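You operate a simulated robot arm through the tools that you are given. There is no shell and no other tool.

You are at the controls of a simulated robot arm. One attempt, no reset.

JOB
Bend the tube with square blue collars to about 30.
Fine: lay it in the bender, shut the black knob first, swing the lever back, open the knob and lay the tube on the wooden bench.
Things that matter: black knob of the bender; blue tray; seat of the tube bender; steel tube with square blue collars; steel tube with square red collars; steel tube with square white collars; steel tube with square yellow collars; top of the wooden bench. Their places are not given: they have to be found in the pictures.

Only the result counts: the job must be done as asked and must still hold three seconds after the hand-in. Knocking over, shifting, dropping, spilling or breaking anything else fails it.

ROBOT AND FRAMES
A 7-joint arm with a two-finger gripper, fixed in place. Base frame: the origin is at the foot of the arm, x ahead of it, y to its left, z up; the work surface is at about z = 900. Readings come in mm, degrees, newtons and seconds.
With the tool pointing down near the work surface it reaches from about 300 to 740 mm from the base axis. Its first joint turns from -166.0 to 166.0 degrees. Payload 2.94 kg.
The tool frame sits at the grasp point between the pads (the TCP): z along the fingers, y along the line on which they close. The tips reach 30 mm beyond it. The gripper opens to 138 mm. The gripper's body begins 109 mm behind the TCP.
Orientation is told as [roll, pitch, yaw] about the base's x, y, z axes, in that order, counted from this pose: with the fingers straight down and closing along the base's y, the tool's x points along the base's -x, its y along +y and its z along -z.

CONTROLS
- The arm moves only by the tool arm_command. Its argument "rows" is a list of rows, each an object of numbers (a shift or turn left out is 0, a gripper value left out holds the last): "tx", "ty", "tz": the shift along the tool's x, y, z in units of 40 mm (1.0 is 40 mm); "wx", "wy", "wz": the turn, a rotation vector about the tool's x, y, z in units of 6 degrees (1.0 is 6 degrees); "grip": the opening, from 0 (shut) to 1 (fully open). In form: [{"tx": .., "ty": .., "tz": .., "wx": .., "wy": .., "wz": .., "grip": ..}, ...]. A call has 1 to 20 rows; each row shifts and turns the commanded pose from where the row before left it, along the tool's axes as they then stand. A call with a number of a shift or a turn outside -1 to 1 is refused whole. Rows are played at 5 a second. More than 50 mm and 8.6 degrees between two rows, or a gripper value outside its range, and nothing of the call is played. Where a pose cannot be reached the arm comes as near as it can. A force on the tool above 40 N (or 10 N above the force at the start of the call, whichever is more), or a blocked arm, ends the call early, and 0.2 s more pass. Each finger halts on what it meets, pressing with about 44 N; the grip force reading is that of the motor and also rises with nothing between the fingers. The clock runs only during rows and for 0.2 s after the last one: add rows that do not move to give the fingers time. The reply holds the time, the measured pose of the TCP, the force on the tool along the base axes, the opening and the grip force, in the units named above and with some noise, with the torque about the TCP (base axes, N m) and any sound that the robot's microphone picked up.
- Cameras (640 x 400 px; columns grow to the right, rows downward): "scene" is fixed at [397.6, -489.8, 1644.9]; the picture's right is [1.00, 0.00, 0.00], its down [0.00, -0.69, -0.72] and it looks along [-0.00, 0.72, -0.69] (base axes); focal length 307 px, centre (320, 200). "wrist" rides on the gripper at [71, 19, -146] in the tool frame; the picture's right is [-0.26, 0.97, 0.00], its down [-0.85, -0.23, -0.48] and it looks along [-0.46, -0.12, 0.88] (tool axes); focal length 280 px, centre (320, 200).
- capture(camera): a new picture of that camera. No time passes.
- lift_body(by): slides the trunk up (or, below 0, down) by that many mm; the arm rides with it, the base frame stays. It gives what a move gives, with no picture.
- measure_at(camera, pixels): there is no depth. For up to 12 entries [column, row, z] of the newest picture of that camera ("zoom" is the newest enlarged one), the place [x, y] in the base frame at which the ray of that pixel passes the height z, good to about 3 mm, but the place of the scene camera against the robot may be out by one fixed shift of up to 12 mm in any direction. No time passes.
- close_up(camera, box): a new picture of the part [left, top, right, bottom] of that camera's present view, enlarged. No time passes.
- close_job(): hands the job in; it is judged then, once.

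Open the gripper and draw the arm clear of the work before you hand the job in, unless the task says otherwise.

The tools are called after ">>>" as name(argument=value, ...) on one line, values as JSON. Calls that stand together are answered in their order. arm_command: Moves the arm, as the interface text tells. Its arguments: {"type":"object","properties":{"rows":{"type":"array","items":{"type":"object","properties":{"tx":{"type":"number"},"ty":{"type":"number"},"tz":{"type":"number"},"wx":{"type":"number"},"wy":{"type":"number"},"wz":{"type":"number"},"grip":{"type":"number"}}}}},"required":["rows"]} The other tools are called the same way: lift_body (by) slides the trunk up or down; capture (camera) takes a picture; measure_at (camera, pixels) gives the place at which the rays of pixels pass given heights; close_up (camera, box) takes an enlarged picture of a part of a camera's view; close_job () hands the job in.

At the start:

```text
time: 0.0
ee_pos: [240.7, 393.9, 1296.1]
ee_rot: [-0.1, 0.0, 0.1]
force: [-0.5, -0.5, 0.1]
ft_torque: [0.01, -0.01, 0.04]
finger_gap: 137.9
finger_force: 0.0
trunk travel left (down, up): [-425.0, 29.0]
```

scene: 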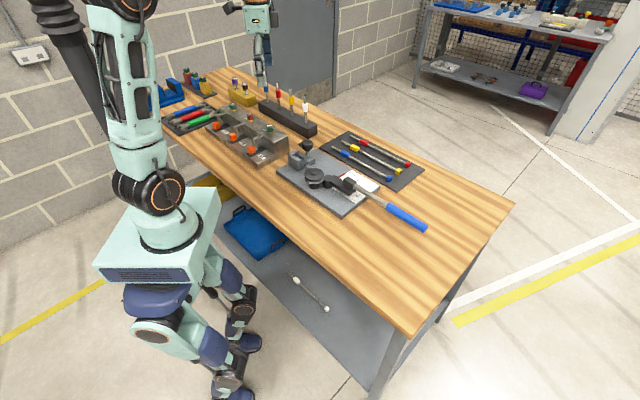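
wrist: 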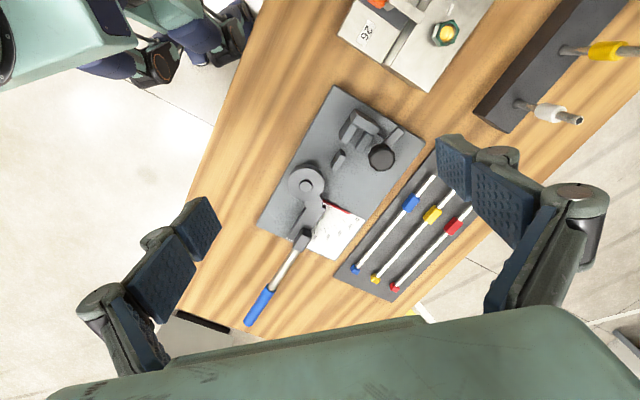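

The scene shows the bender near (330,180) and a tube mat near (375,160). I take close-ups of both areas to find the details.

>>> close_up(camera="scene", box=[260, 120, 440, 240])

>>> close_up(camera="wrist", box=[230, 70, 490, 340])

>>> close_up(camera="scene", box=[140, 60, 330, 180])

```text
3.33 times, centred on (350, 180) of scene
```

zoom: 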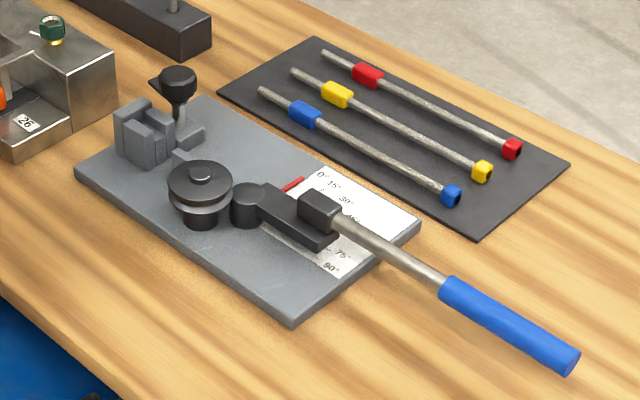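

```text
1.48 times, centred on (360, 205) of wrist
```

zoom: 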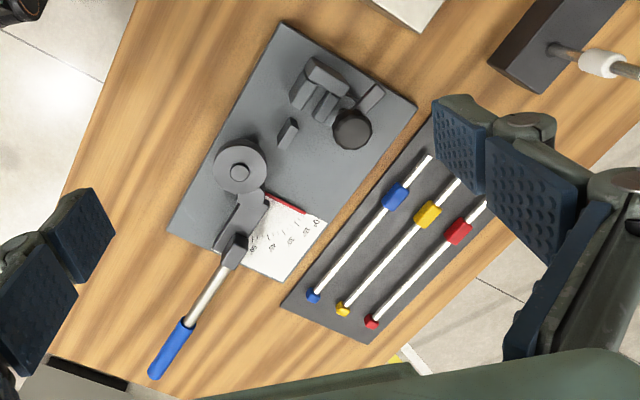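

```text
3.33 times, centred on (235, 120) of scene
```

zoom: 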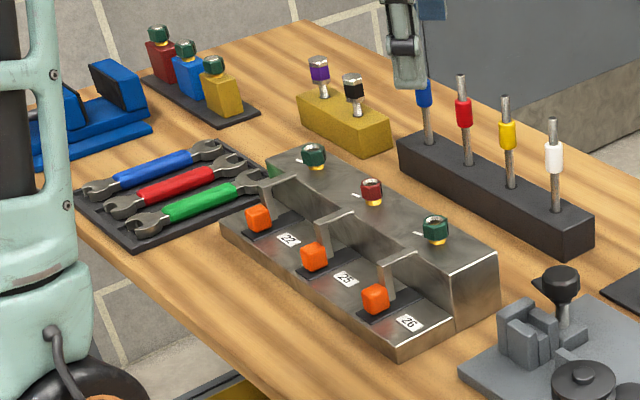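

I zoom in tighter on the bender's clamp, its dial and the tube mat, to work out how the bender works.

>>> close_up(camera="scene", box=[280, 130, 340, 170])

>>> close_up(camera="scene", box=[300, 150, 390, 215])

>>> close_up(camera="wrist", box=[280, 80, 440, 180])

>>> close_up(camera="wrist", box=[240, 160, 400, 270])

```text
10.00 times, centred on (310, 150) of scene
```

zoom: 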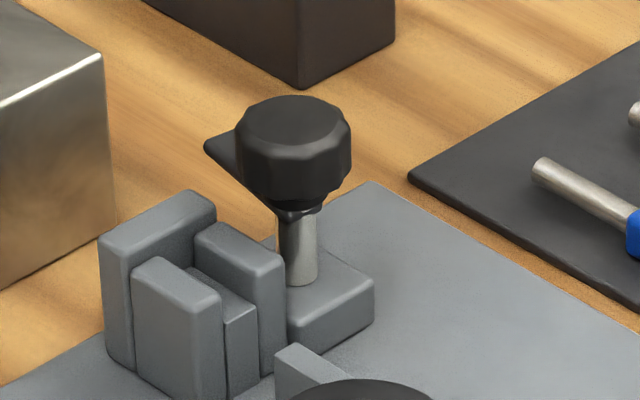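

```text
6.15 times, centred on (345, 182) of scene
```

zoom: 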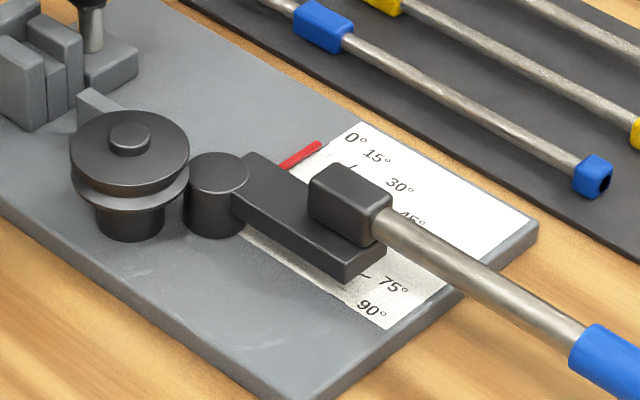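

```text
4.00 times, centred on (360, 130) of wrist
```

zoom: 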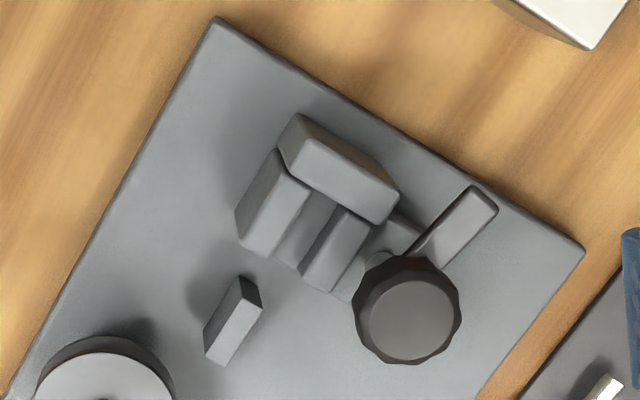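

```text
3.64 times, centred on (320, 215) of wrist
```

zoom: 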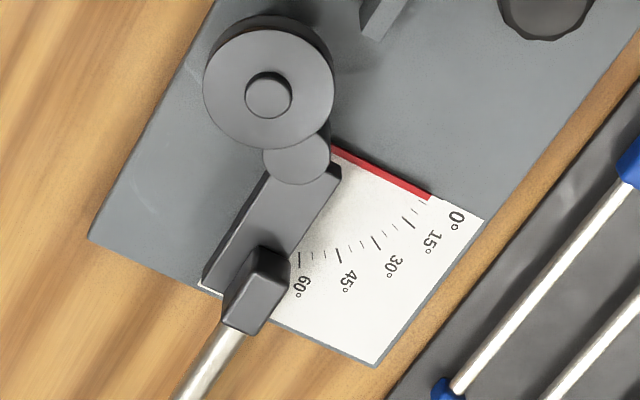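

I measure the key features with the wrist camera: mat and tubes at about z=910, and the bender parts at several trial heights.

>>> measure_at(camera="wrist", pixels=[[434.3, 176.6, 910], [411.4, 202.3, 910], [355.3, 269.9, 910], [305.7, 186.2, 960], [305.7, 186.2, 940], [313.7, 203.2, 950], [322.7, 201.3, 915], [350.2, 214.2, 915], [382, 157.5, 980], [356.2, 140, 930], [336, 86, 915], [427, 142, 915]])

>>> measure_at(camera="scene", pixels=[[333.5, 145.7, 910], [346.1, 153, 910], [386.5, 178.7, 910], [366, 200.9, 915], [282, 171.5, 915], [319, 147.4, 915], [378.5, 185.5, 915], [342.5, 208.5, 915], [305.8, 172, 960], [305.8, 172, 940], [309.6, 144, 960], [310, 158, 915]])

>>> close_up(camera="scene", box=[310, 120, 430, 190])

>>> close_up(camera="wrist", box=[330, 160, 490, 310])

```text
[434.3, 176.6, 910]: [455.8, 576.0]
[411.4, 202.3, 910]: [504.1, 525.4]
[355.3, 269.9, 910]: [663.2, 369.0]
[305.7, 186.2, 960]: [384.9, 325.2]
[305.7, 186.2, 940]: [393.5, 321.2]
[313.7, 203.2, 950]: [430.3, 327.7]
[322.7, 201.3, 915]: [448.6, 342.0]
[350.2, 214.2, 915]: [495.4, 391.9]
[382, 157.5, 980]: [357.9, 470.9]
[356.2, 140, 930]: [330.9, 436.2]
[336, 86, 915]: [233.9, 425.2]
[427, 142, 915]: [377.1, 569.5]
```

```text
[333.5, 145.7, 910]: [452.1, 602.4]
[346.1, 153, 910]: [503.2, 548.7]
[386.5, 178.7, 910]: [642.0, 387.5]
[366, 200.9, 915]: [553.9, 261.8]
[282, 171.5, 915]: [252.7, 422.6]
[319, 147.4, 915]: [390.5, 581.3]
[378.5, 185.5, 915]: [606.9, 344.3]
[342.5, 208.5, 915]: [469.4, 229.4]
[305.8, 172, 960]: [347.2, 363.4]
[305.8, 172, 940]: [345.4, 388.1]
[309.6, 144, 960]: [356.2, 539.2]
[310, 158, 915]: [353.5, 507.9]
```

```text
5.33 times, centred on (370, 155) of scene
```

zoom: 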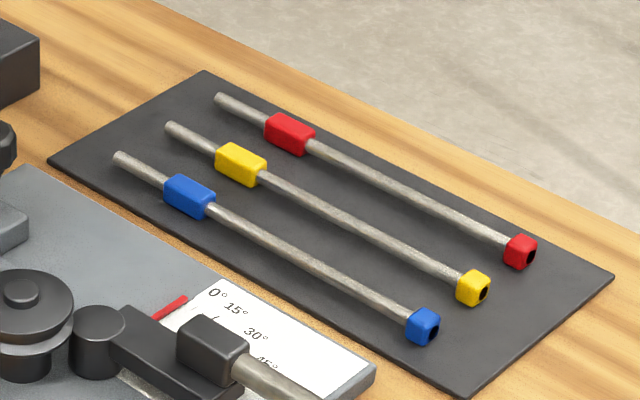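

```text
2.67 times, centred on (410, 235) of wrist
```

zoom: 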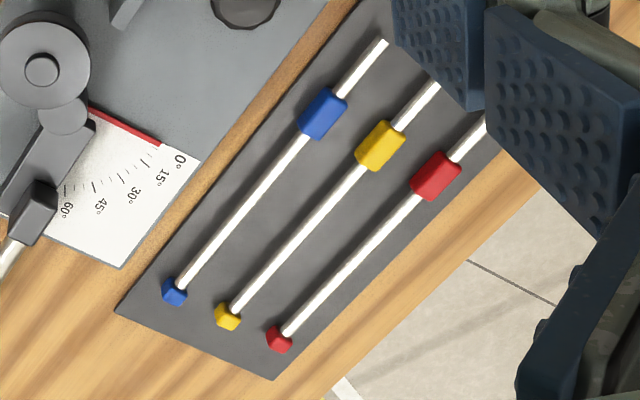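

The bender seat is near (330,436), the wheel near (390,323), and the blue tube runs from (456,576) to (663,369). I lower the arm to about (260,443,1102) for a closer wrist view of the bender, still well above everything.

>>> arm_command(rows=[{"tx": -0.08, "ty": 0.204, "tz": 0.81, "grip": 1}, {"tx": -0.08, "ty": 0.204, "tz": 0.81}, {"tx": -0.08, "ty": 0.204, "tz": 0.81}, {"tx": -0.08, "ty": 0.204, "tz": 0.81}, {"tx": -0.08, "ty": 0.204, "tz": 0.81}, {"tx": -0.08, "ty": 0.204, "tz": 0.81}, {}, {}])

>>> capture(camera="wrist")

>>> capture(camera="scene")

```text
time: 1.8
ee_pos: [260.2, 441.5, 1101.7]
ee_rot: [-0.1, 0.0, 0.0]
force: [-0.5, -0.2, 0.1]
ft_torque: [0.03, -0.03, 0.0]
finger_gap: 137.9
finger_force: 0.2
trunk travel left (down, up): [-425.0, 29.0]
```

```text
taken
```

wrist: 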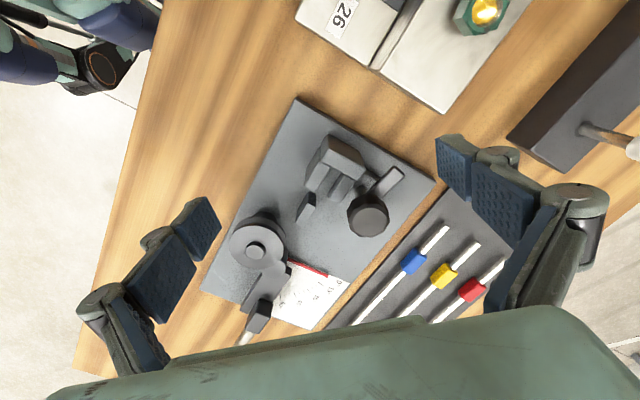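

```text
taken
```

scene: 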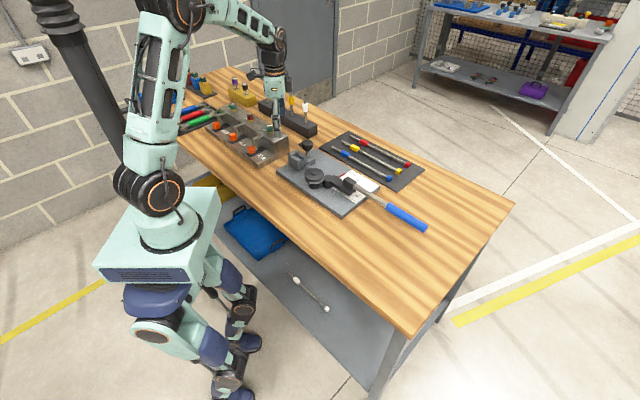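

The bender is now at about (300,220) in the wrist view; I enlarge the clamp, wheel and dial.

>>> close_up(camera="wrist", box=[270, 120, 430, 220])

>>> close_up(camera="wrist", box=[210, 190, 370, 300])

```text
4.00 times, centred on (350, 170) of wrist
```

zoom: 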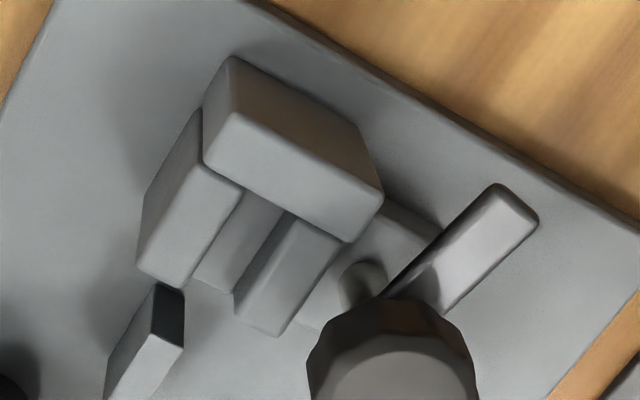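

```text
3.64 times, centred on (290, 245) of wrist
```

zoom: 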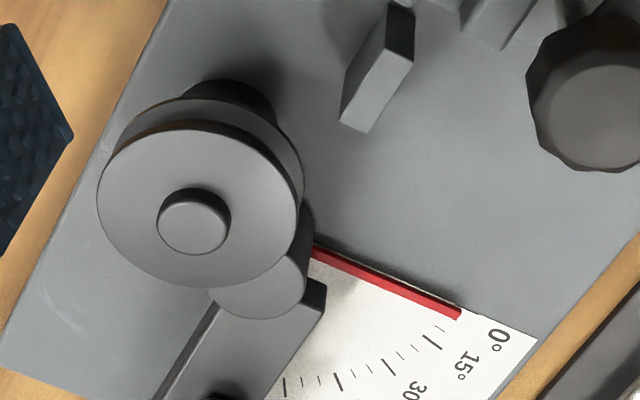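

To triangulate heights, I measure the same features (knob, wheel cap, plate corners, red line, tube collar) in this new wrist view.

>>> measure_at(camera="wrist", pixels=[[254.8, 251, 960], [254.8, 251, 1000], [370, 218, 980], [370, 218, 1020], [297, 98, 915], [434, 182, 915], [326.7, 274.4, 915], [413, 262, 910], [444, 229, 910], [286, 313, 960]])

>>> close_up(camera="wrist", box=[340, 170, 410, 240])

>>> close_up(camera="wrist", box=[340, 200, 460, 330])

```text
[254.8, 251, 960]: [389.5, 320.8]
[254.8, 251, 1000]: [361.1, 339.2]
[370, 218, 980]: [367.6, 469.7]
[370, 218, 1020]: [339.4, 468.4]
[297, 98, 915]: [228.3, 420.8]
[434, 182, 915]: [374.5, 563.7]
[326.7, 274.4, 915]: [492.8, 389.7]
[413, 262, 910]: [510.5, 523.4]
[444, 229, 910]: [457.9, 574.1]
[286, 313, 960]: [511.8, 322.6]
```

```text
5.71 times, centred on (375, 205) of wrist
```

zoom: 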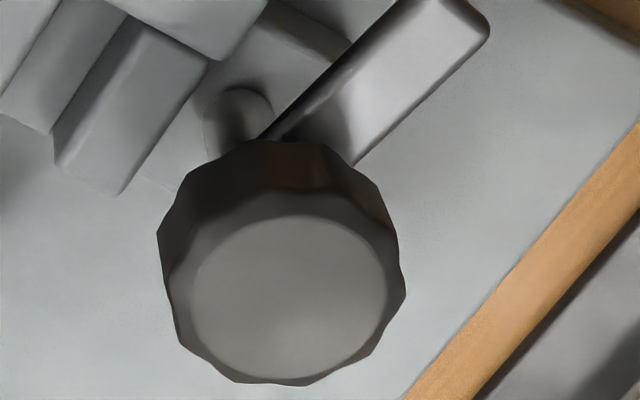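

```text
3.08 times, centred on (400, 265) of wrist
```

zoom: 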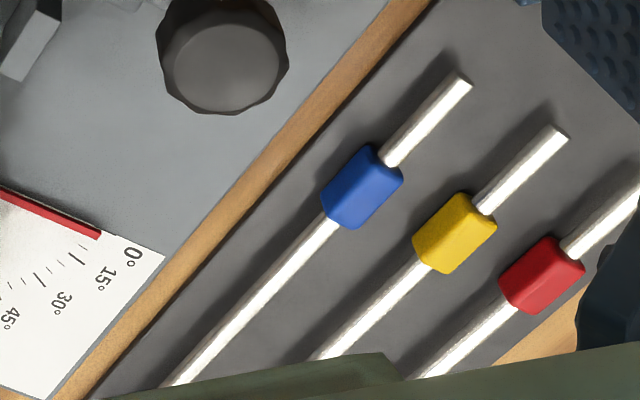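

Triangulation puts the knob top at about (344,467,1013), the wheel cap at about (378,328,976) and the plate at about z=915. For a straight-down close view I shift the TCP to about (360,400,1088) and pitch the tool by 27.6 degrees so the wrist camera looks vertically.

>>> arm_command(rows=[{"tx": -0.625, "ty": -0.26, "tz": 0.085}, {"tx": -0.625, "ty": -0.26, "tz": 0.085}, {"tx": -0.625, "ty": -0.26, "tz": 0.085}, {"tx": -0.625, "ty": -0.26, "tz": 0.085}, {"wy": 0.767}, {"wy": 0.767}, {"wy": 0.767}, {"wy": 0.767}, {"wy": 0.767}, {"wy": 0.767}, {}, {}])

>>> capture(camera="wrist")

```text
time: 4.4
ee_pos: [360.3, 401.2, 1087.1]
ee_rot: [-0.2, 27.7, 0.0]
force: [0.3, 0.5, 0.6]
ft_torque: [-0.04, -0.03, 0.0]
finger_gap: 138.1
finger_force: 0.0
trunk travel left (down, up): [-425.0, 29.0]
```

```text
taken
```

wrist: 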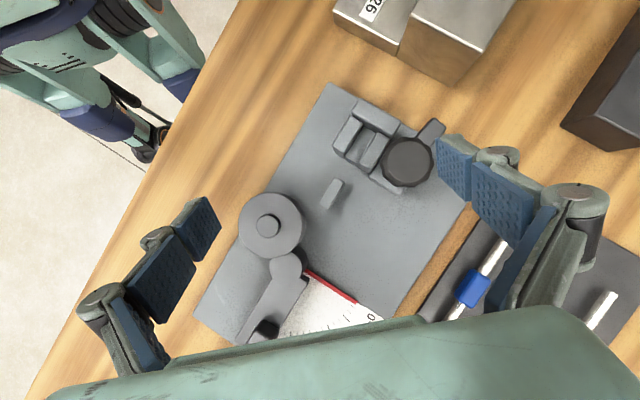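

This gives a near top-down view, with the seat at about (360,140), the guide block at (333,193) and the wheel at (270,226). I enlarge it.

>>> close_up(camera="wrist", box=[310, 80, 450, 200])

>>> close_up(camera="wrist", box=[220, 160, 380, 340])

>>> measure_at(camera="wrist", pixels=[[268, 226, 976], [268, 226, 960], [410, 160, 1013], [331, 83, 915], [473, 193, 915], [305, 271, 915], [355, 302, 915], [362, 150, 950], [334, 193, 940], [286, 265, 950]])

```text
3.33 times, centred on (380, 140) of wrist
```

zoom: 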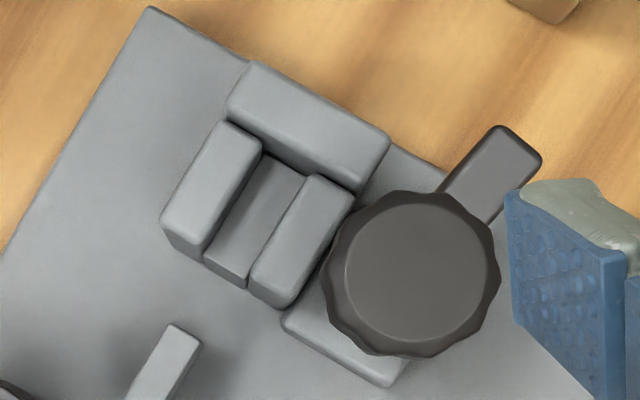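

```text
2.22 times, centred on (300, 250) of wrist
```

zoom: 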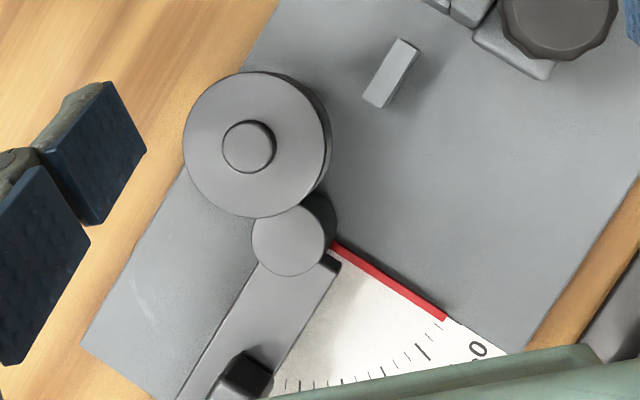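

```text
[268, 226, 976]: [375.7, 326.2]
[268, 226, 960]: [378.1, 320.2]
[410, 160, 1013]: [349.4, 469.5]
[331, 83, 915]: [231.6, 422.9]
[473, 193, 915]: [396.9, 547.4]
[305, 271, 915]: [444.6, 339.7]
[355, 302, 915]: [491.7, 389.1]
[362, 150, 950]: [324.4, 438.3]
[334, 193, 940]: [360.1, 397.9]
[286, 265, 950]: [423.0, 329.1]
```

The guide block lies nearly on the slot's line, and the knob's arm points back along the tube axis. I measure the seat parts at two heights each to resolve their positions.

>>> measure_at(camera="wrist", pixels=[[400.4, 122, 950], [400.4, 122, 980], [334, 179, 930], [334, 179, 950], [360.5, 183, 930], [374, 127, 950], [352, 164, 950], [395, 195, 930], [450, 178, 990], [380, 225, 915]])

>>> close_up(camera="wrist", box=[310, 140, 370, 220])

>>> close_up(camera="scene", box=[285, 140, 335, 190])

```text
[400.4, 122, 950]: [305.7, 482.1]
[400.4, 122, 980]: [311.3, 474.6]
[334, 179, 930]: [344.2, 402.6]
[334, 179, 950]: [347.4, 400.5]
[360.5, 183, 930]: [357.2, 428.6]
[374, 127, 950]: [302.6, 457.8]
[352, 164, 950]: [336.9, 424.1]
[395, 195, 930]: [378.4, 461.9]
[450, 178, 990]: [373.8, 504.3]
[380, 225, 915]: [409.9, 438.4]
```

```text
5.00 times, centred on (340, 180) of wrist
```

zoom: 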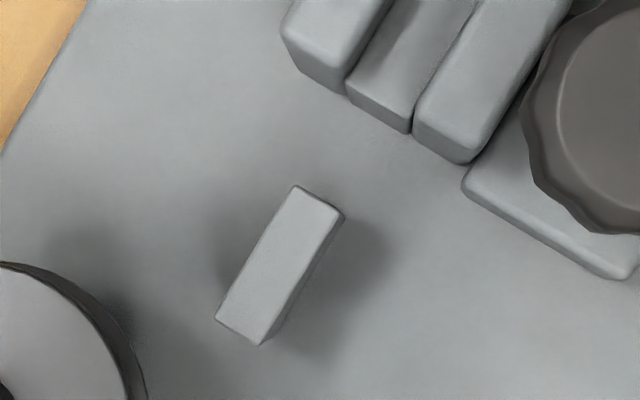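

```text
8.00 times, centred on (310, 165) of scene
```

zoom: 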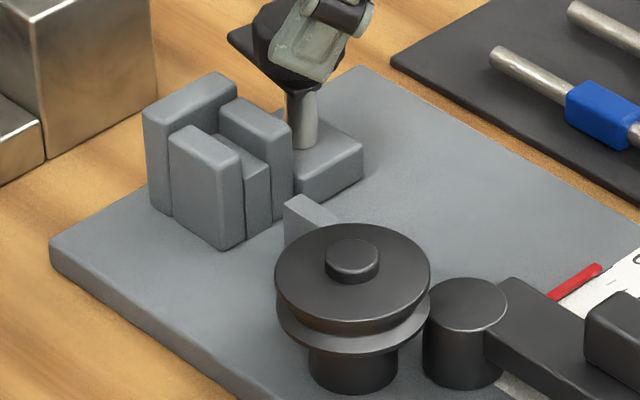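

The layout is still unclear: the dial looks centred on the black cylinder next to the wheel, so I need heights. I raise the arm back towards its start so the scene camera has a clear view of the bender.

>>> arm_command(rows=[{"tx": 0.3, "tz": -0.9}, {"tx": 0.3, "tz": -0.9}, {"wy": -0.767, "tz": -0.8}, {"wy": -0.767, "tz": -0.8}, {"wy": -0.767, "tz": -0.8}, {"wy": -0.767, "tz": -0.6}, {"wy": -0.767}, {"wy": -0.767}, {}])

>>> close_up(camera="scene", box=[280, 135, 350, 185])

>>> close_up(camera="scene", box=[320, 160, 385, 205])

>>> close_up(camera="scene", box=[325, 135, 400, 185])

```text
time: 6.4
ee_pos: [416.9, 401.1, 1274.9]
ee_rot: [-0.1, 0.0, 0.1]
force: [-1.7, 0.2, -0.2]
ft_torque: [0.01, -0.04, 0.01]
finger_gap: 137.9
finger_force: 0.1
trunk travel left (down, up): [-425.0, 29.0]
```

```text
8.00 times, centred on (315, 160) of scene
```

zoom: 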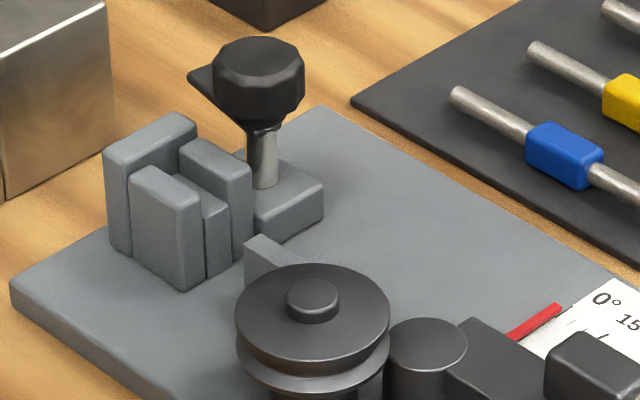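

```text
8.89 times, centred on (352, 182) of scene
```

zoom: 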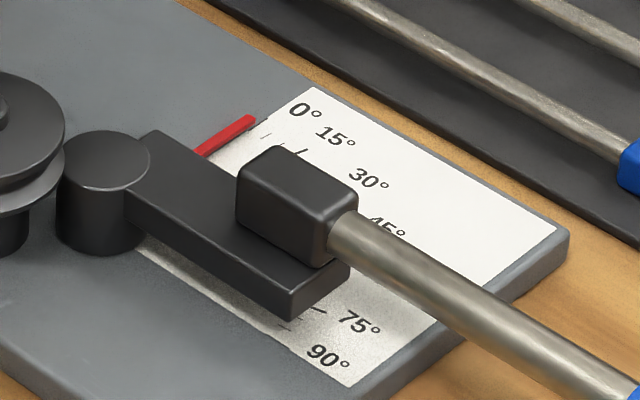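

```text
8.00 times, centred on (362, 160) of scene
```

zoom: 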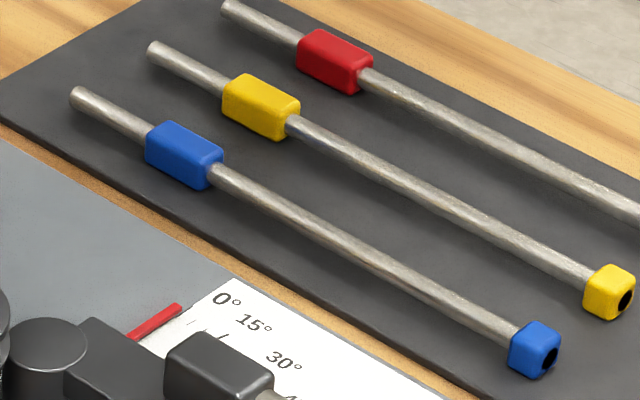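

Now the wrist camera should look down over the dial. I capture it to work out where the dial is centred.

>>> capture(camera="wrist")

>>> measure_at(camera="scene", pixels=[[314, 171.3, 976], [308.4, 144.5, 1013], [335, 147, 910], [281.3, 170.2, 915], [320, 148.4, 915], [384.9, 178, 915], [346, 174.5, 915], [368.2, 177.9, 910]])

```text
taken
```

wrist: 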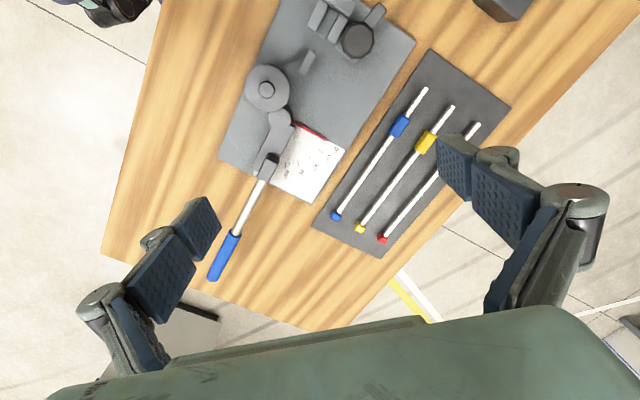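

```text
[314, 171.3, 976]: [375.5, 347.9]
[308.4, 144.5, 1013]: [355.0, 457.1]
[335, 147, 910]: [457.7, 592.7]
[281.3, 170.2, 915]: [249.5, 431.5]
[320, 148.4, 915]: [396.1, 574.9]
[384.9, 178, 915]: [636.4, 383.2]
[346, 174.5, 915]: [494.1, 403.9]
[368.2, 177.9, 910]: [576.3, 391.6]
```

I enlarge the dial and lever area in this wrist view.

>>> close_up(camera="wrist", box=[230, 50, 350, 210])

>>> close_up(camera="wrist", box=[245, 110, 345, 210])

```text
2.50 times, centred on (290, 130) of wrist
```

zoom: 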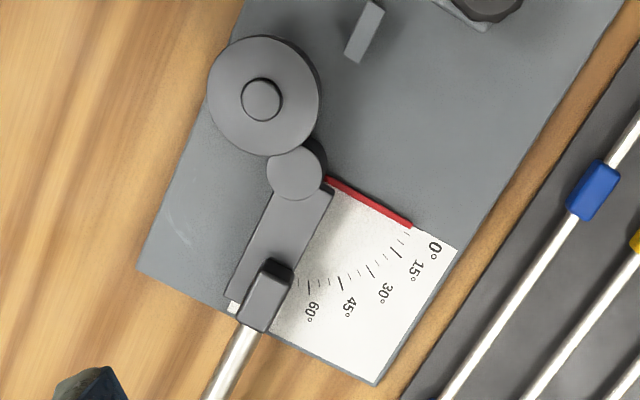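

```text
4.00 times, centred on (295, 160) of wrist
```

zoom: 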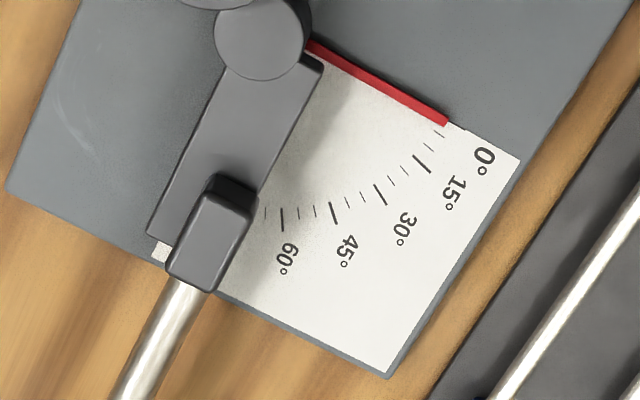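

The ticks fit a circle centred at zoom (280,25), i.e. at the cylinder, so the lever pivots there and the red pointer reads 0°. I measure the cylinder, wheel, handle and tube features from here.

>>> measure_at(camera="wrist", pixels=[[280.75, 118.75, 950], [280.75, 118.75, 970], [285, 116.25, 915], [267.2, 89.2, 982], [267.2, 89.2, 960], [326.75, 140.5, 915], [298.4, 79.5, 940], [298.4, 79.5, 950], [268.5, 161, 960], [236, 233, 970], [211, 279, 970]])

>>> close_up(camera="wrist", box=[200, 140, 290, 290])

>>> close_up(camera="wrist", box=[320, 80, 440, 230])

```text
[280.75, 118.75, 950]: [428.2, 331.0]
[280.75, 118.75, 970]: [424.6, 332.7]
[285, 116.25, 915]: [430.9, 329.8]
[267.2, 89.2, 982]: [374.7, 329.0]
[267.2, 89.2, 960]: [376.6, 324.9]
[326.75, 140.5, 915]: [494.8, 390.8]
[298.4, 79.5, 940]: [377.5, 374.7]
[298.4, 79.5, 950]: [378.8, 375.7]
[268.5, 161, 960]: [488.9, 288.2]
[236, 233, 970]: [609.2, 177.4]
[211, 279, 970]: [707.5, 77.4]
```

```text
2.67 times, centred on (245, 215) of wrist
```

zoom: 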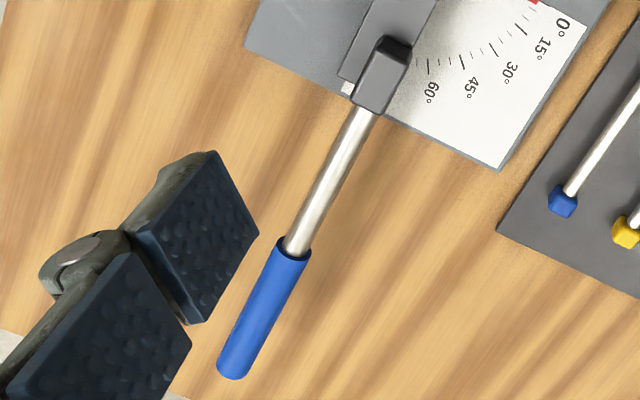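

```text
2.67 times, centred on (380, 155) of wrist
```

zoom: 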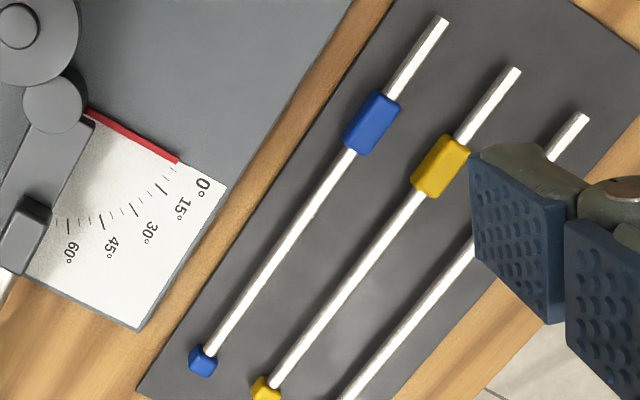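

The pivot cylinder P is at about (429,330), its top near z≈955, right under the tube line, with the red pointer at 0°. To see which part of the tube fits the slot, I tilt the tool so the wrist camera looks back along the slot towards its end block.

>>> arm_command(rows=[{"tx": 0.183, "ty": -0.071, "tz": 0.75}, {"tx": 0.183, "ty": -0.071, "tz": 0.75}, {"tx": 0.183, "ty": -0.071, "tz": 0.75}, {"tx": 0.183, "ty": -0.071, "tz": 0.75}, {"tx": 0.183, "ty": -0.071, "tz": 0.75}, {"tx": 0.183, "ty": -0.071, "tz": 0.75}, {"wy": 0.926}, {"wy": 0.926}, {"wy": 0.926}, {"wy": 0.926}, {"wy": 0.926}, {"wy": 0.926}, {"wy": 0.926}, {"wy": 0.926}, {"wy": 0.926}, {"wx": -1}, {"wx": -1}, {"wx": -1}, {"wx": -1}, {"wx": -1}])

>>> capture(camera="wrist")

```text
time: 10.6
ee_pos: [372.0, 383.6, 1094.5]
ee_rot: [30.0, 50.1, -0.1]
force: [-0.2, -0.5, -0.6]
ft_torque: [0.0, -0.03, -0.02]
finger_gap: 137.9
finger_force: 0.1
trunk travel left (down, up): [-425.0, 29.0]
```

```text
taken
```

wrist: 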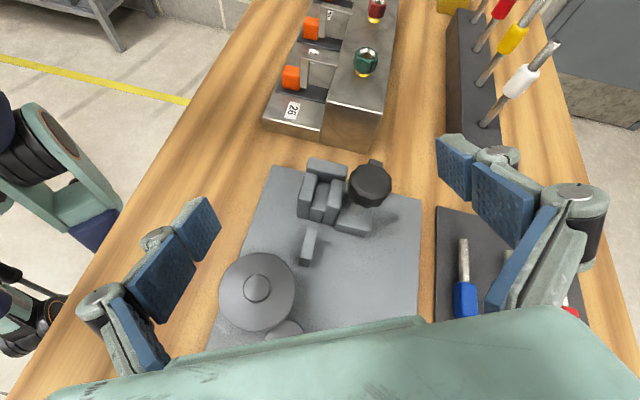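

Excellent angle: it looks straight along the tube line from the wheel to the seat (320,200). I enlarge the seat.

>>> close_up(camera="wrist", box=[285, 145, 405, 220])

>>> close_up(camera="wrist", box=[300, 160, 350, 225])

>>> close_up(camera="wrist", box=[210, 210, 350, 340])

```text
5.33 times, centred on (345, 182) of wrist
```

zoom: 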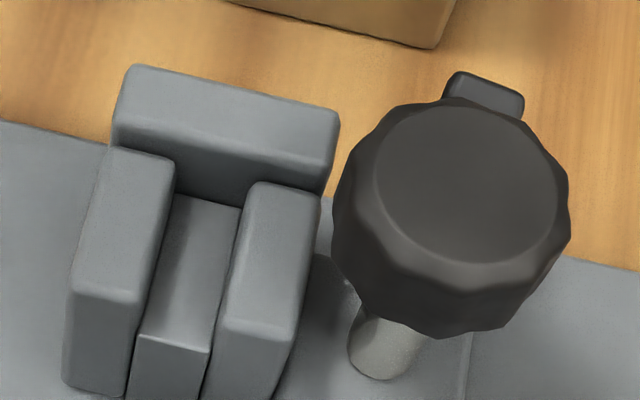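

```text
6.15 times, centred on (325, 192) of wrist
```

zoom: 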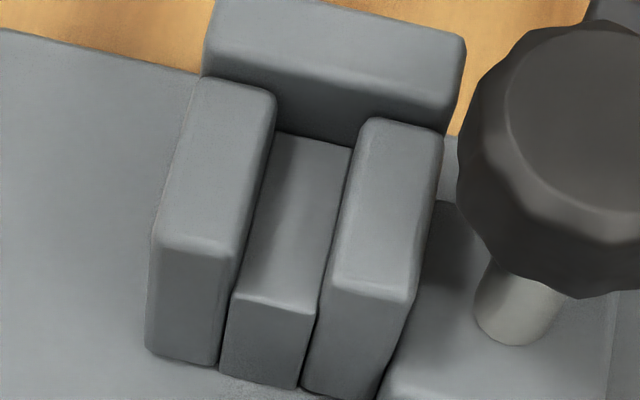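

```text
3.08 times, centred on (280, 275) of wrist
```

zoom: 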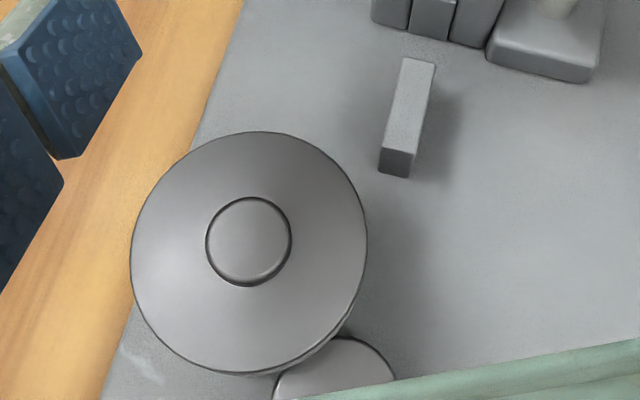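

There is no hole in the back block, so only a tube end can go into the slot. I measure rest-block top and slot-floor points here to triangulate against the earlier overhead view.

>>> measure_at(camera="wrist", pixels=[[308.6, 244.2, 940], [308.6, 244.2, 960], [317.4, 208.6, 940], [317.4, 208.6, 960], [326.1, 183.2, 950], [262, 284, 982], [371.5, 181.4, 1013], [311, 203, 960], [332, 210.5, 960], [341, 167.5, 970]])

>>> close_up(camera="wrist", box=[430, 230, 510, 330])

```text
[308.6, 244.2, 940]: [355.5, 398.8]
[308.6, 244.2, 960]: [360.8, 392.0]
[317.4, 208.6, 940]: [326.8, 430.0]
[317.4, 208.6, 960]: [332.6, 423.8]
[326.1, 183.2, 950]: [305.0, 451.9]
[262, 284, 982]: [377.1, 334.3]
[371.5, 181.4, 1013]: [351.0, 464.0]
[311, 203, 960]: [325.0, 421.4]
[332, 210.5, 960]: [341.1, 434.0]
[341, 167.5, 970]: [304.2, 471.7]
```

```text
4.00 times, centred on (470, 280) of wrist
```

zoom: 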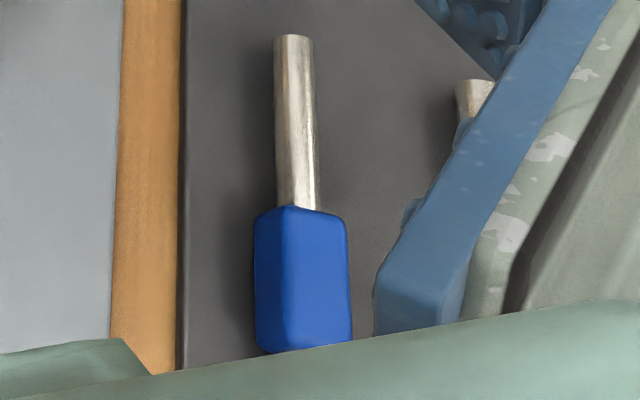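

I take very tight zooms on the rest block and slot floor front edges, in both cameras, to compare their heights above the plate.

>>> close_up(camera="wrist", box=[290, 225, 330, 275])

>>> close_up(camera="wrist", box=[295, 190, 345, 230])

>>> close_up(camera="scene", box=[288, 145, 328, 180])

```text
8.00 times, centred on (310, 250) of wrist
```

zoom: 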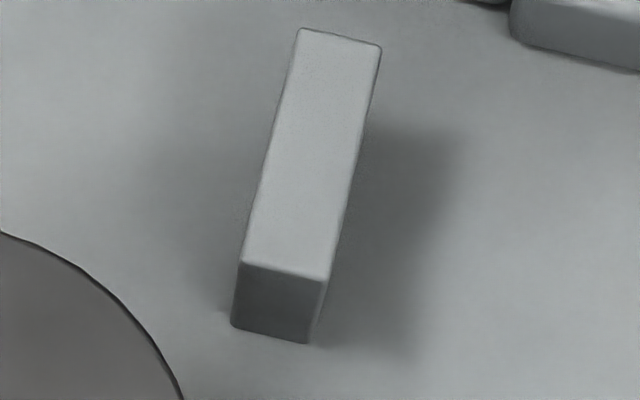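

```text
10.00 times, centred on (320, 210) of wrist
```

zoom: 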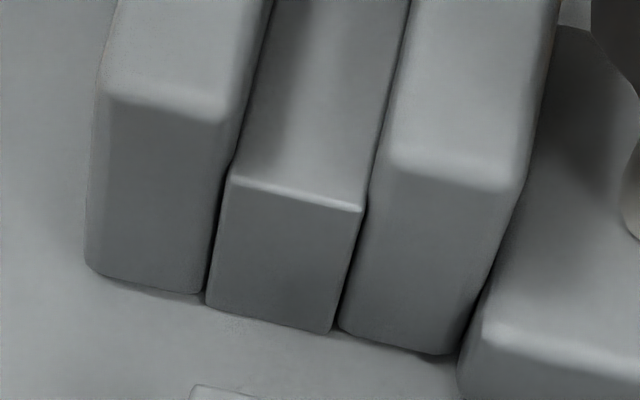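

```text
11.43 times, centred on (308, 162) of scene
```

zoom: 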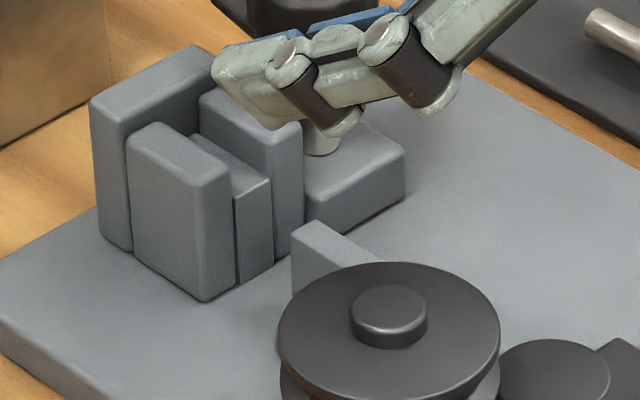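

I convert those edge pixels into heights by comparing the bottom point on the plate with the rays through the top point.

>>> measure_at(camera="wrist", pixels=[[298.9, 265.75, 915], [300, 257.75, 930], [300, 257.75, 950], [308.4, 267.9, 915], [310.9, 260, 930], [310.9, 260, 950], [308.6, 220.3, 915], [310.9, 208, 930], [310.9, 208, 950], [321.2, 223.3, 915], [324.2, 211, 930], [324.2, 211, 950]])

>>> measure_at(camera="wrist", pixels=[[308, 219.3, 915], [310.5, 201.5, 950], [310.5, 201.5, 970], [307.5, 229, 950], [317.2, 231.4, 950], [300, 257.75, 950], [310.9, 260, 950]])

```text
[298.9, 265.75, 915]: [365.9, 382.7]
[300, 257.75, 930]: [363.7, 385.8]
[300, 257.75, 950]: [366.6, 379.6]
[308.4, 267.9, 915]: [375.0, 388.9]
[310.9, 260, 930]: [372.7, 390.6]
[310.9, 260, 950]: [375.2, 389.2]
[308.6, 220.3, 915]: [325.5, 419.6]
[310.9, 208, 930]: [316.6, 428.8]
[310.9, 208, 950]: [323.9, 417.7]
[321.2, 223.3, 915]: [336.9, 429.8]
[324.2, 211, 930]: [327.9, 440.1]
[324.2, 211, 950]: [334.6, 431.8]
```

```text
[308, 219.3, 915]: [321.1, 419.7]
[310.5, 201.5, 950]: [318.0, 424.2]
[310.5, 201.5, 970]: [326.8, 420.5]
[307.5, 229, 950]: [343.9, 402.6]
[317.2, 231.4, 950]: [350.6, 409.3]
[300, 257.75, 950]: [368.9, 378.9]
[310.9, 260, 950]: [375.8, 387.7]
```

The heights are too close to decide on, so I also compare the lengths: slot about 40 mm long and 16 mm wide, stop to pivot about 180 mm. I move to look straight at the blue tube to measure its collars, stub and total length.

>>> arm_command(rows=[{"wx": 1}, {"wx": 1}, {"wx": 1}, {"wx": 1}, {"wx": 1}, {"wy": -0.926}, {"wy": -0.926}, {"wy": -0.926}, {"wy": -0.926}, {"wy": -0.926}, {"wy": -0.926}, {"wy": -0.926}, {"wy": -0.926}, {"wy": -0.926}, {"tx": -0.425, "ty": 0.6, "tz": -0.35}, {"tx": -0.425, "ty": 0.6, "tz": -0.35}, {"tx": -0.425, "ty": 0.6, "tz": -0.35}, {"tx": -0.425, "ty": 0.6, "tz": -0.35}, {}])

>>> capture(camera="wrist")

```text
time: 14.6
ee_pos: [439.5, 482.4, 1149.4]
ee_rot: [0.0, 0.1, 0.0]
force: [0.1, -0.1, 0.9]
ft_torque: [0.0, 0.04, -0.01]
finger_gap: 137.8
finger_force: 0.1
trunk travel left (down, up): [-425.0, 29.0]
```

```text
taken
```

wrist: 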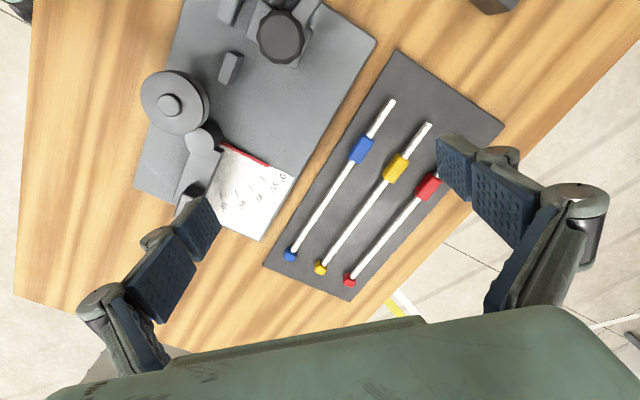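

The blue tube is fully visible, from (391,101) to (290,256). I zoom in on its two collars.

>>> close_up(camera="wrist", box=[330, 90, 410, 180])

>>> close_up(camera="wrist", box=[270, 220, 340, 270])

```text
4.44 times, centred on (370, 135) of wrist
```

zoom: 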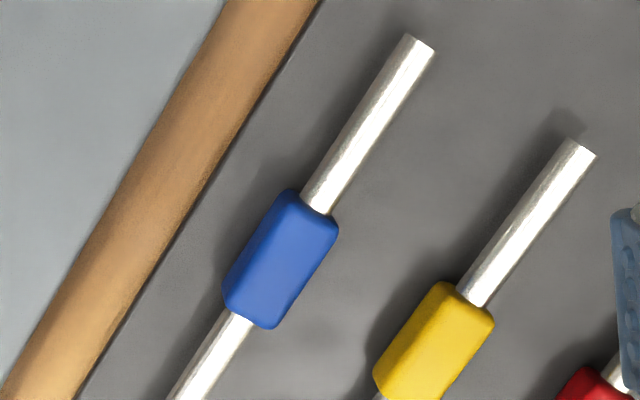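

```text
8.00 times, centred on (305, 245) of wrist
```

zoom: 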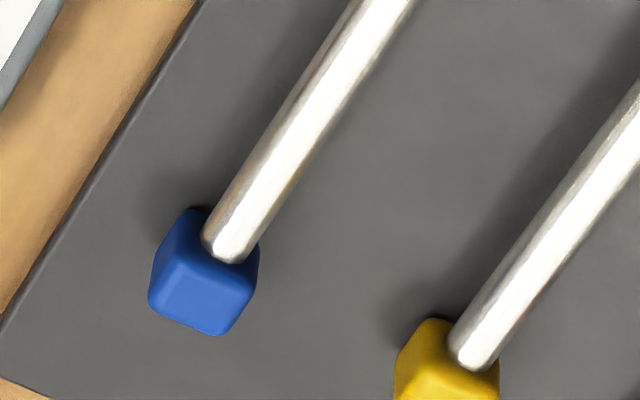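

I zoom tightly on the long collar and the end collar to get their width, since it must be compared with the roughly 16 mm slot.

>>> close_up(camera="wrist", box=[345, 130, 380, 165])

>>> close_up(camera="wrist", box=[280, 240, 305, 265])

>>> measure_at(camera="wrist", pixels=[[392.5, 99.6, 916], [369.5, 136.8, 913], [352, 161.6, 913], [293.75, 251.25, 913], [291.9, 261.9, 913], [170, 105, 982], [283, 36, 1010], [204, 138, 955], [267.5, 163.5, 915], [230, 66, 948], [294, 176, 915]])

```text
11.43 times, centred on (362, 148) of wrist
```

zoom: 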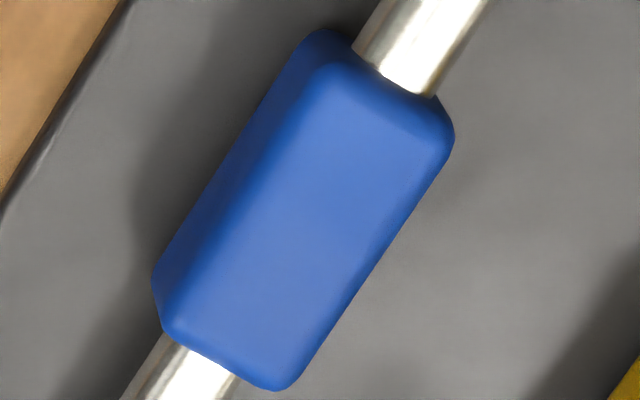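

```text
16.00 times, centred on (292, 252) of wrist
```

zoom: 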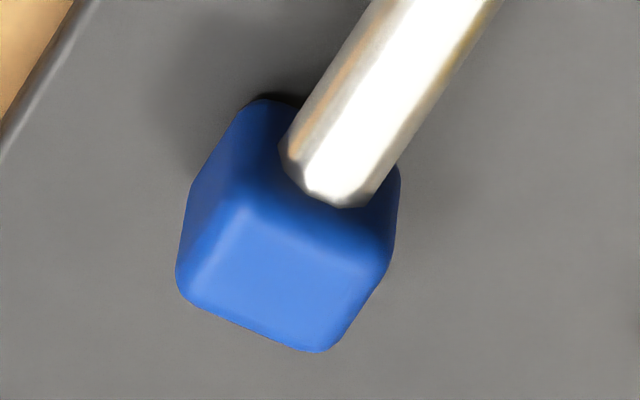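

```text
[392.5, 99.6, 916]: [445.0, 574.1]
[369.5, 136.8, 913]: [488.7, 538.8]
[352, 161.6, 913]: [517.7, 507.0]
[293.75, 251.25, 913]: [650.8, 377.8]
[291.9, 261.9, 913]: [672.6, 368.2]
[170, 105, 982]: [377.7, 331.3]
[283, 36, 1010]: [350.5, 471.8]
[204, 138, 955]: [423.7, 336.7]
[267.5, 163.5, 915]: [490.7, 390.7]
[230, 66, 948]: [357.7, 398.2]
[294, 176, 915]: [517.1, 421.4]
```

The slot (16 mm) and rest (10 mm wide, narrower than the 15 mm collar) suit this tube with its bare stub in the slot and its long collar on the rest. The tube already lies parallel to the seat (about -44°). I move above the long collar at about (504,523) with yaw -44 and look again.

>>> arm_command(rows=[{"tx": -0.4, "ty": 0.257, "tz": 0.6, "grip": 0.34}, {"tx": -0.4, "ty": 0.257, "tz": 0.6}, {"tx": -0.4, "ty": 0.257, "tz": 0.6}, {"tx": -0.4, "ty": 0.257, "tz": 0.6}, {"wz": 0.917}, {"wz": 0.917}, {"wz": 0.917}, {"wz": 0.917}, {"wz": 0.917}, {"wz": 0.917}, {"wz": 0.917}, {"wz": 0.917}, {}])

>>> capture(camera="wrist")

>>> close_up(camera="scene", box=[300, 80, 430, 190])

```text
time: 17.4
ee_pos: [501.6, 518.5, 1053.4]
ee_rot: [-0.1, 0.0, -44.2]
force: [-0.5, 0.0, -0.2]
ft_torque: [-0.03, 0.0, -0.01]
finger_gap: 47.1
finger_force: 0.1
out of reach, approached as far as the arm can: row 4
trunk travel left (down, up): [-425.0, 29.0]
```

```text
taken
```

wrist: 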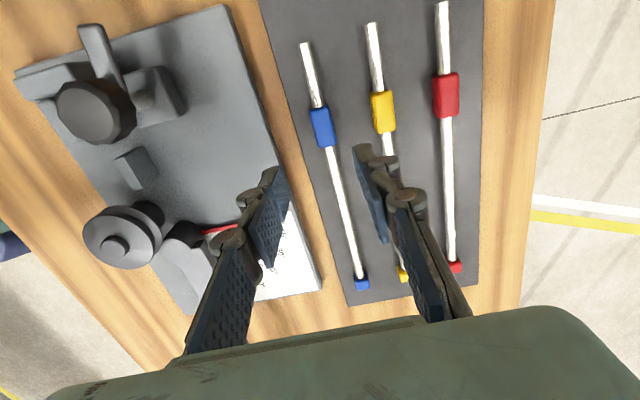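

```text
3.64 times, centred on (365, 135) of scene
```

zoom: 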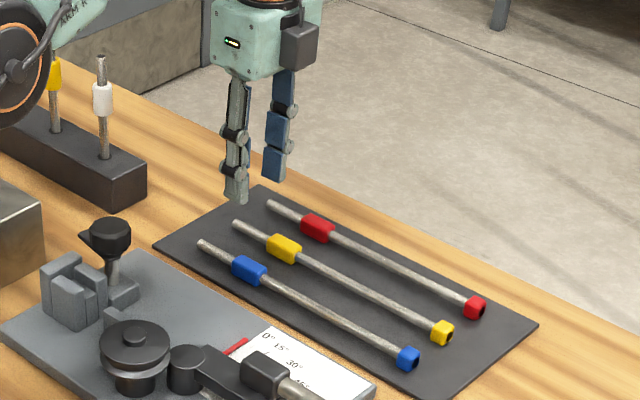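

The reach limit left the TCP about 5 mm short, at (501.6,518.5). I measure the collar again from this yawed view before lowering with the trunk, which should help the reach.

>>> close_up(camera="wrist", box=[290, 30, 390, 300])

>>> close_up(camera="wrist", box=[295, 95, 350, 155])

>>> measure_at(camera="wrist", pixels=[[318, 107.5, 913], [327, 146, 913], [306, 45, 913], [361, 280, 913], [322.5, 127, 920], [383, 110, 920], [446, 95, 920]])

>>> lift_body(by=-40)

```text
1.48 times, centred on (340, 165) of wrist
```

zoom: 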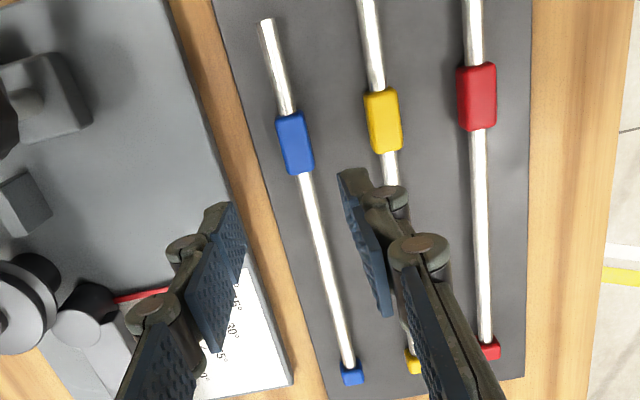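

```text
6.67 times, centred on (322, 125) of wrist
```

zoom: 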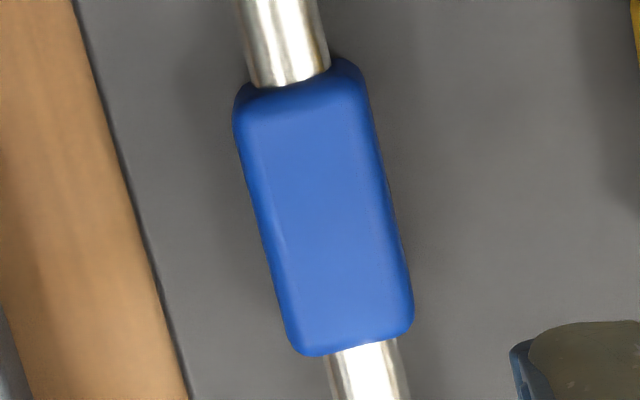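

```text
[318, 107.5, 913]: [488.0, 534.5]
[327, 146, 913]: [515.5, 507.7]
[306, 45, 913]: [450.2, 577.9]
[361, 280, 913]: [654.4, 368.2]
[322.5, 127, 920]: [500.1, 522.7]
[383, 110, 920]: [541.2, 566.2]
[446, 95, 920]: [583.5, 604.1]
```

```text
time: 18.2
ee_pos: [501.7, 517.9, 1013.7]
ee_rot: [-0.1, -0.1, -44.0]
force: [-0.5, -0.2, -0.5]
ft_torque: [0.02, 0.02, 0.01]
finger_gap: 47.0
finger_force: 0.0
trunk travel left (down, up): [-385.0, 69.0]
```

The collar centre comes out at about (502,522), so the TCP needs about 4 mm along tool y. I correct and lower to z≈950, watching the reach and the force.

>>> arm_command(rows=[{"ty": 0.1, "tz": 0.4}, {"tz": 0.4}, {"tz": 0.4}, {"tz": 0.4}, {}])

>>> capture(camera="wrist")

>>> close_up(camera="scene", box=[310, 105, 410, 185])

```text
time: 19.4
ee_pos: [503.9, 522.0, 948.8]
ee_rot: [-0.1, 0.0, -44.1]
force: [1.3, 0.3, -0.4]
ft_torque: [-0.03, -0.01, -0.01]
finger_gap: 47.0
finger_force: 0.1
trunk travel left (down, up): [-385.0, 69.0]
```

```text
taken
```

wrist: 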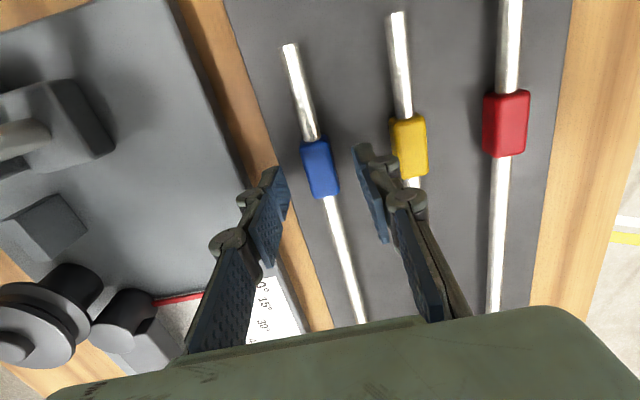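

```text
5.00 times, centred on (360, 145) of scene
```

zoom: 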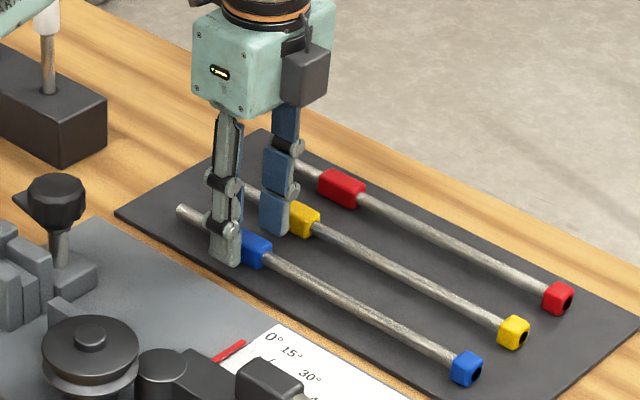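

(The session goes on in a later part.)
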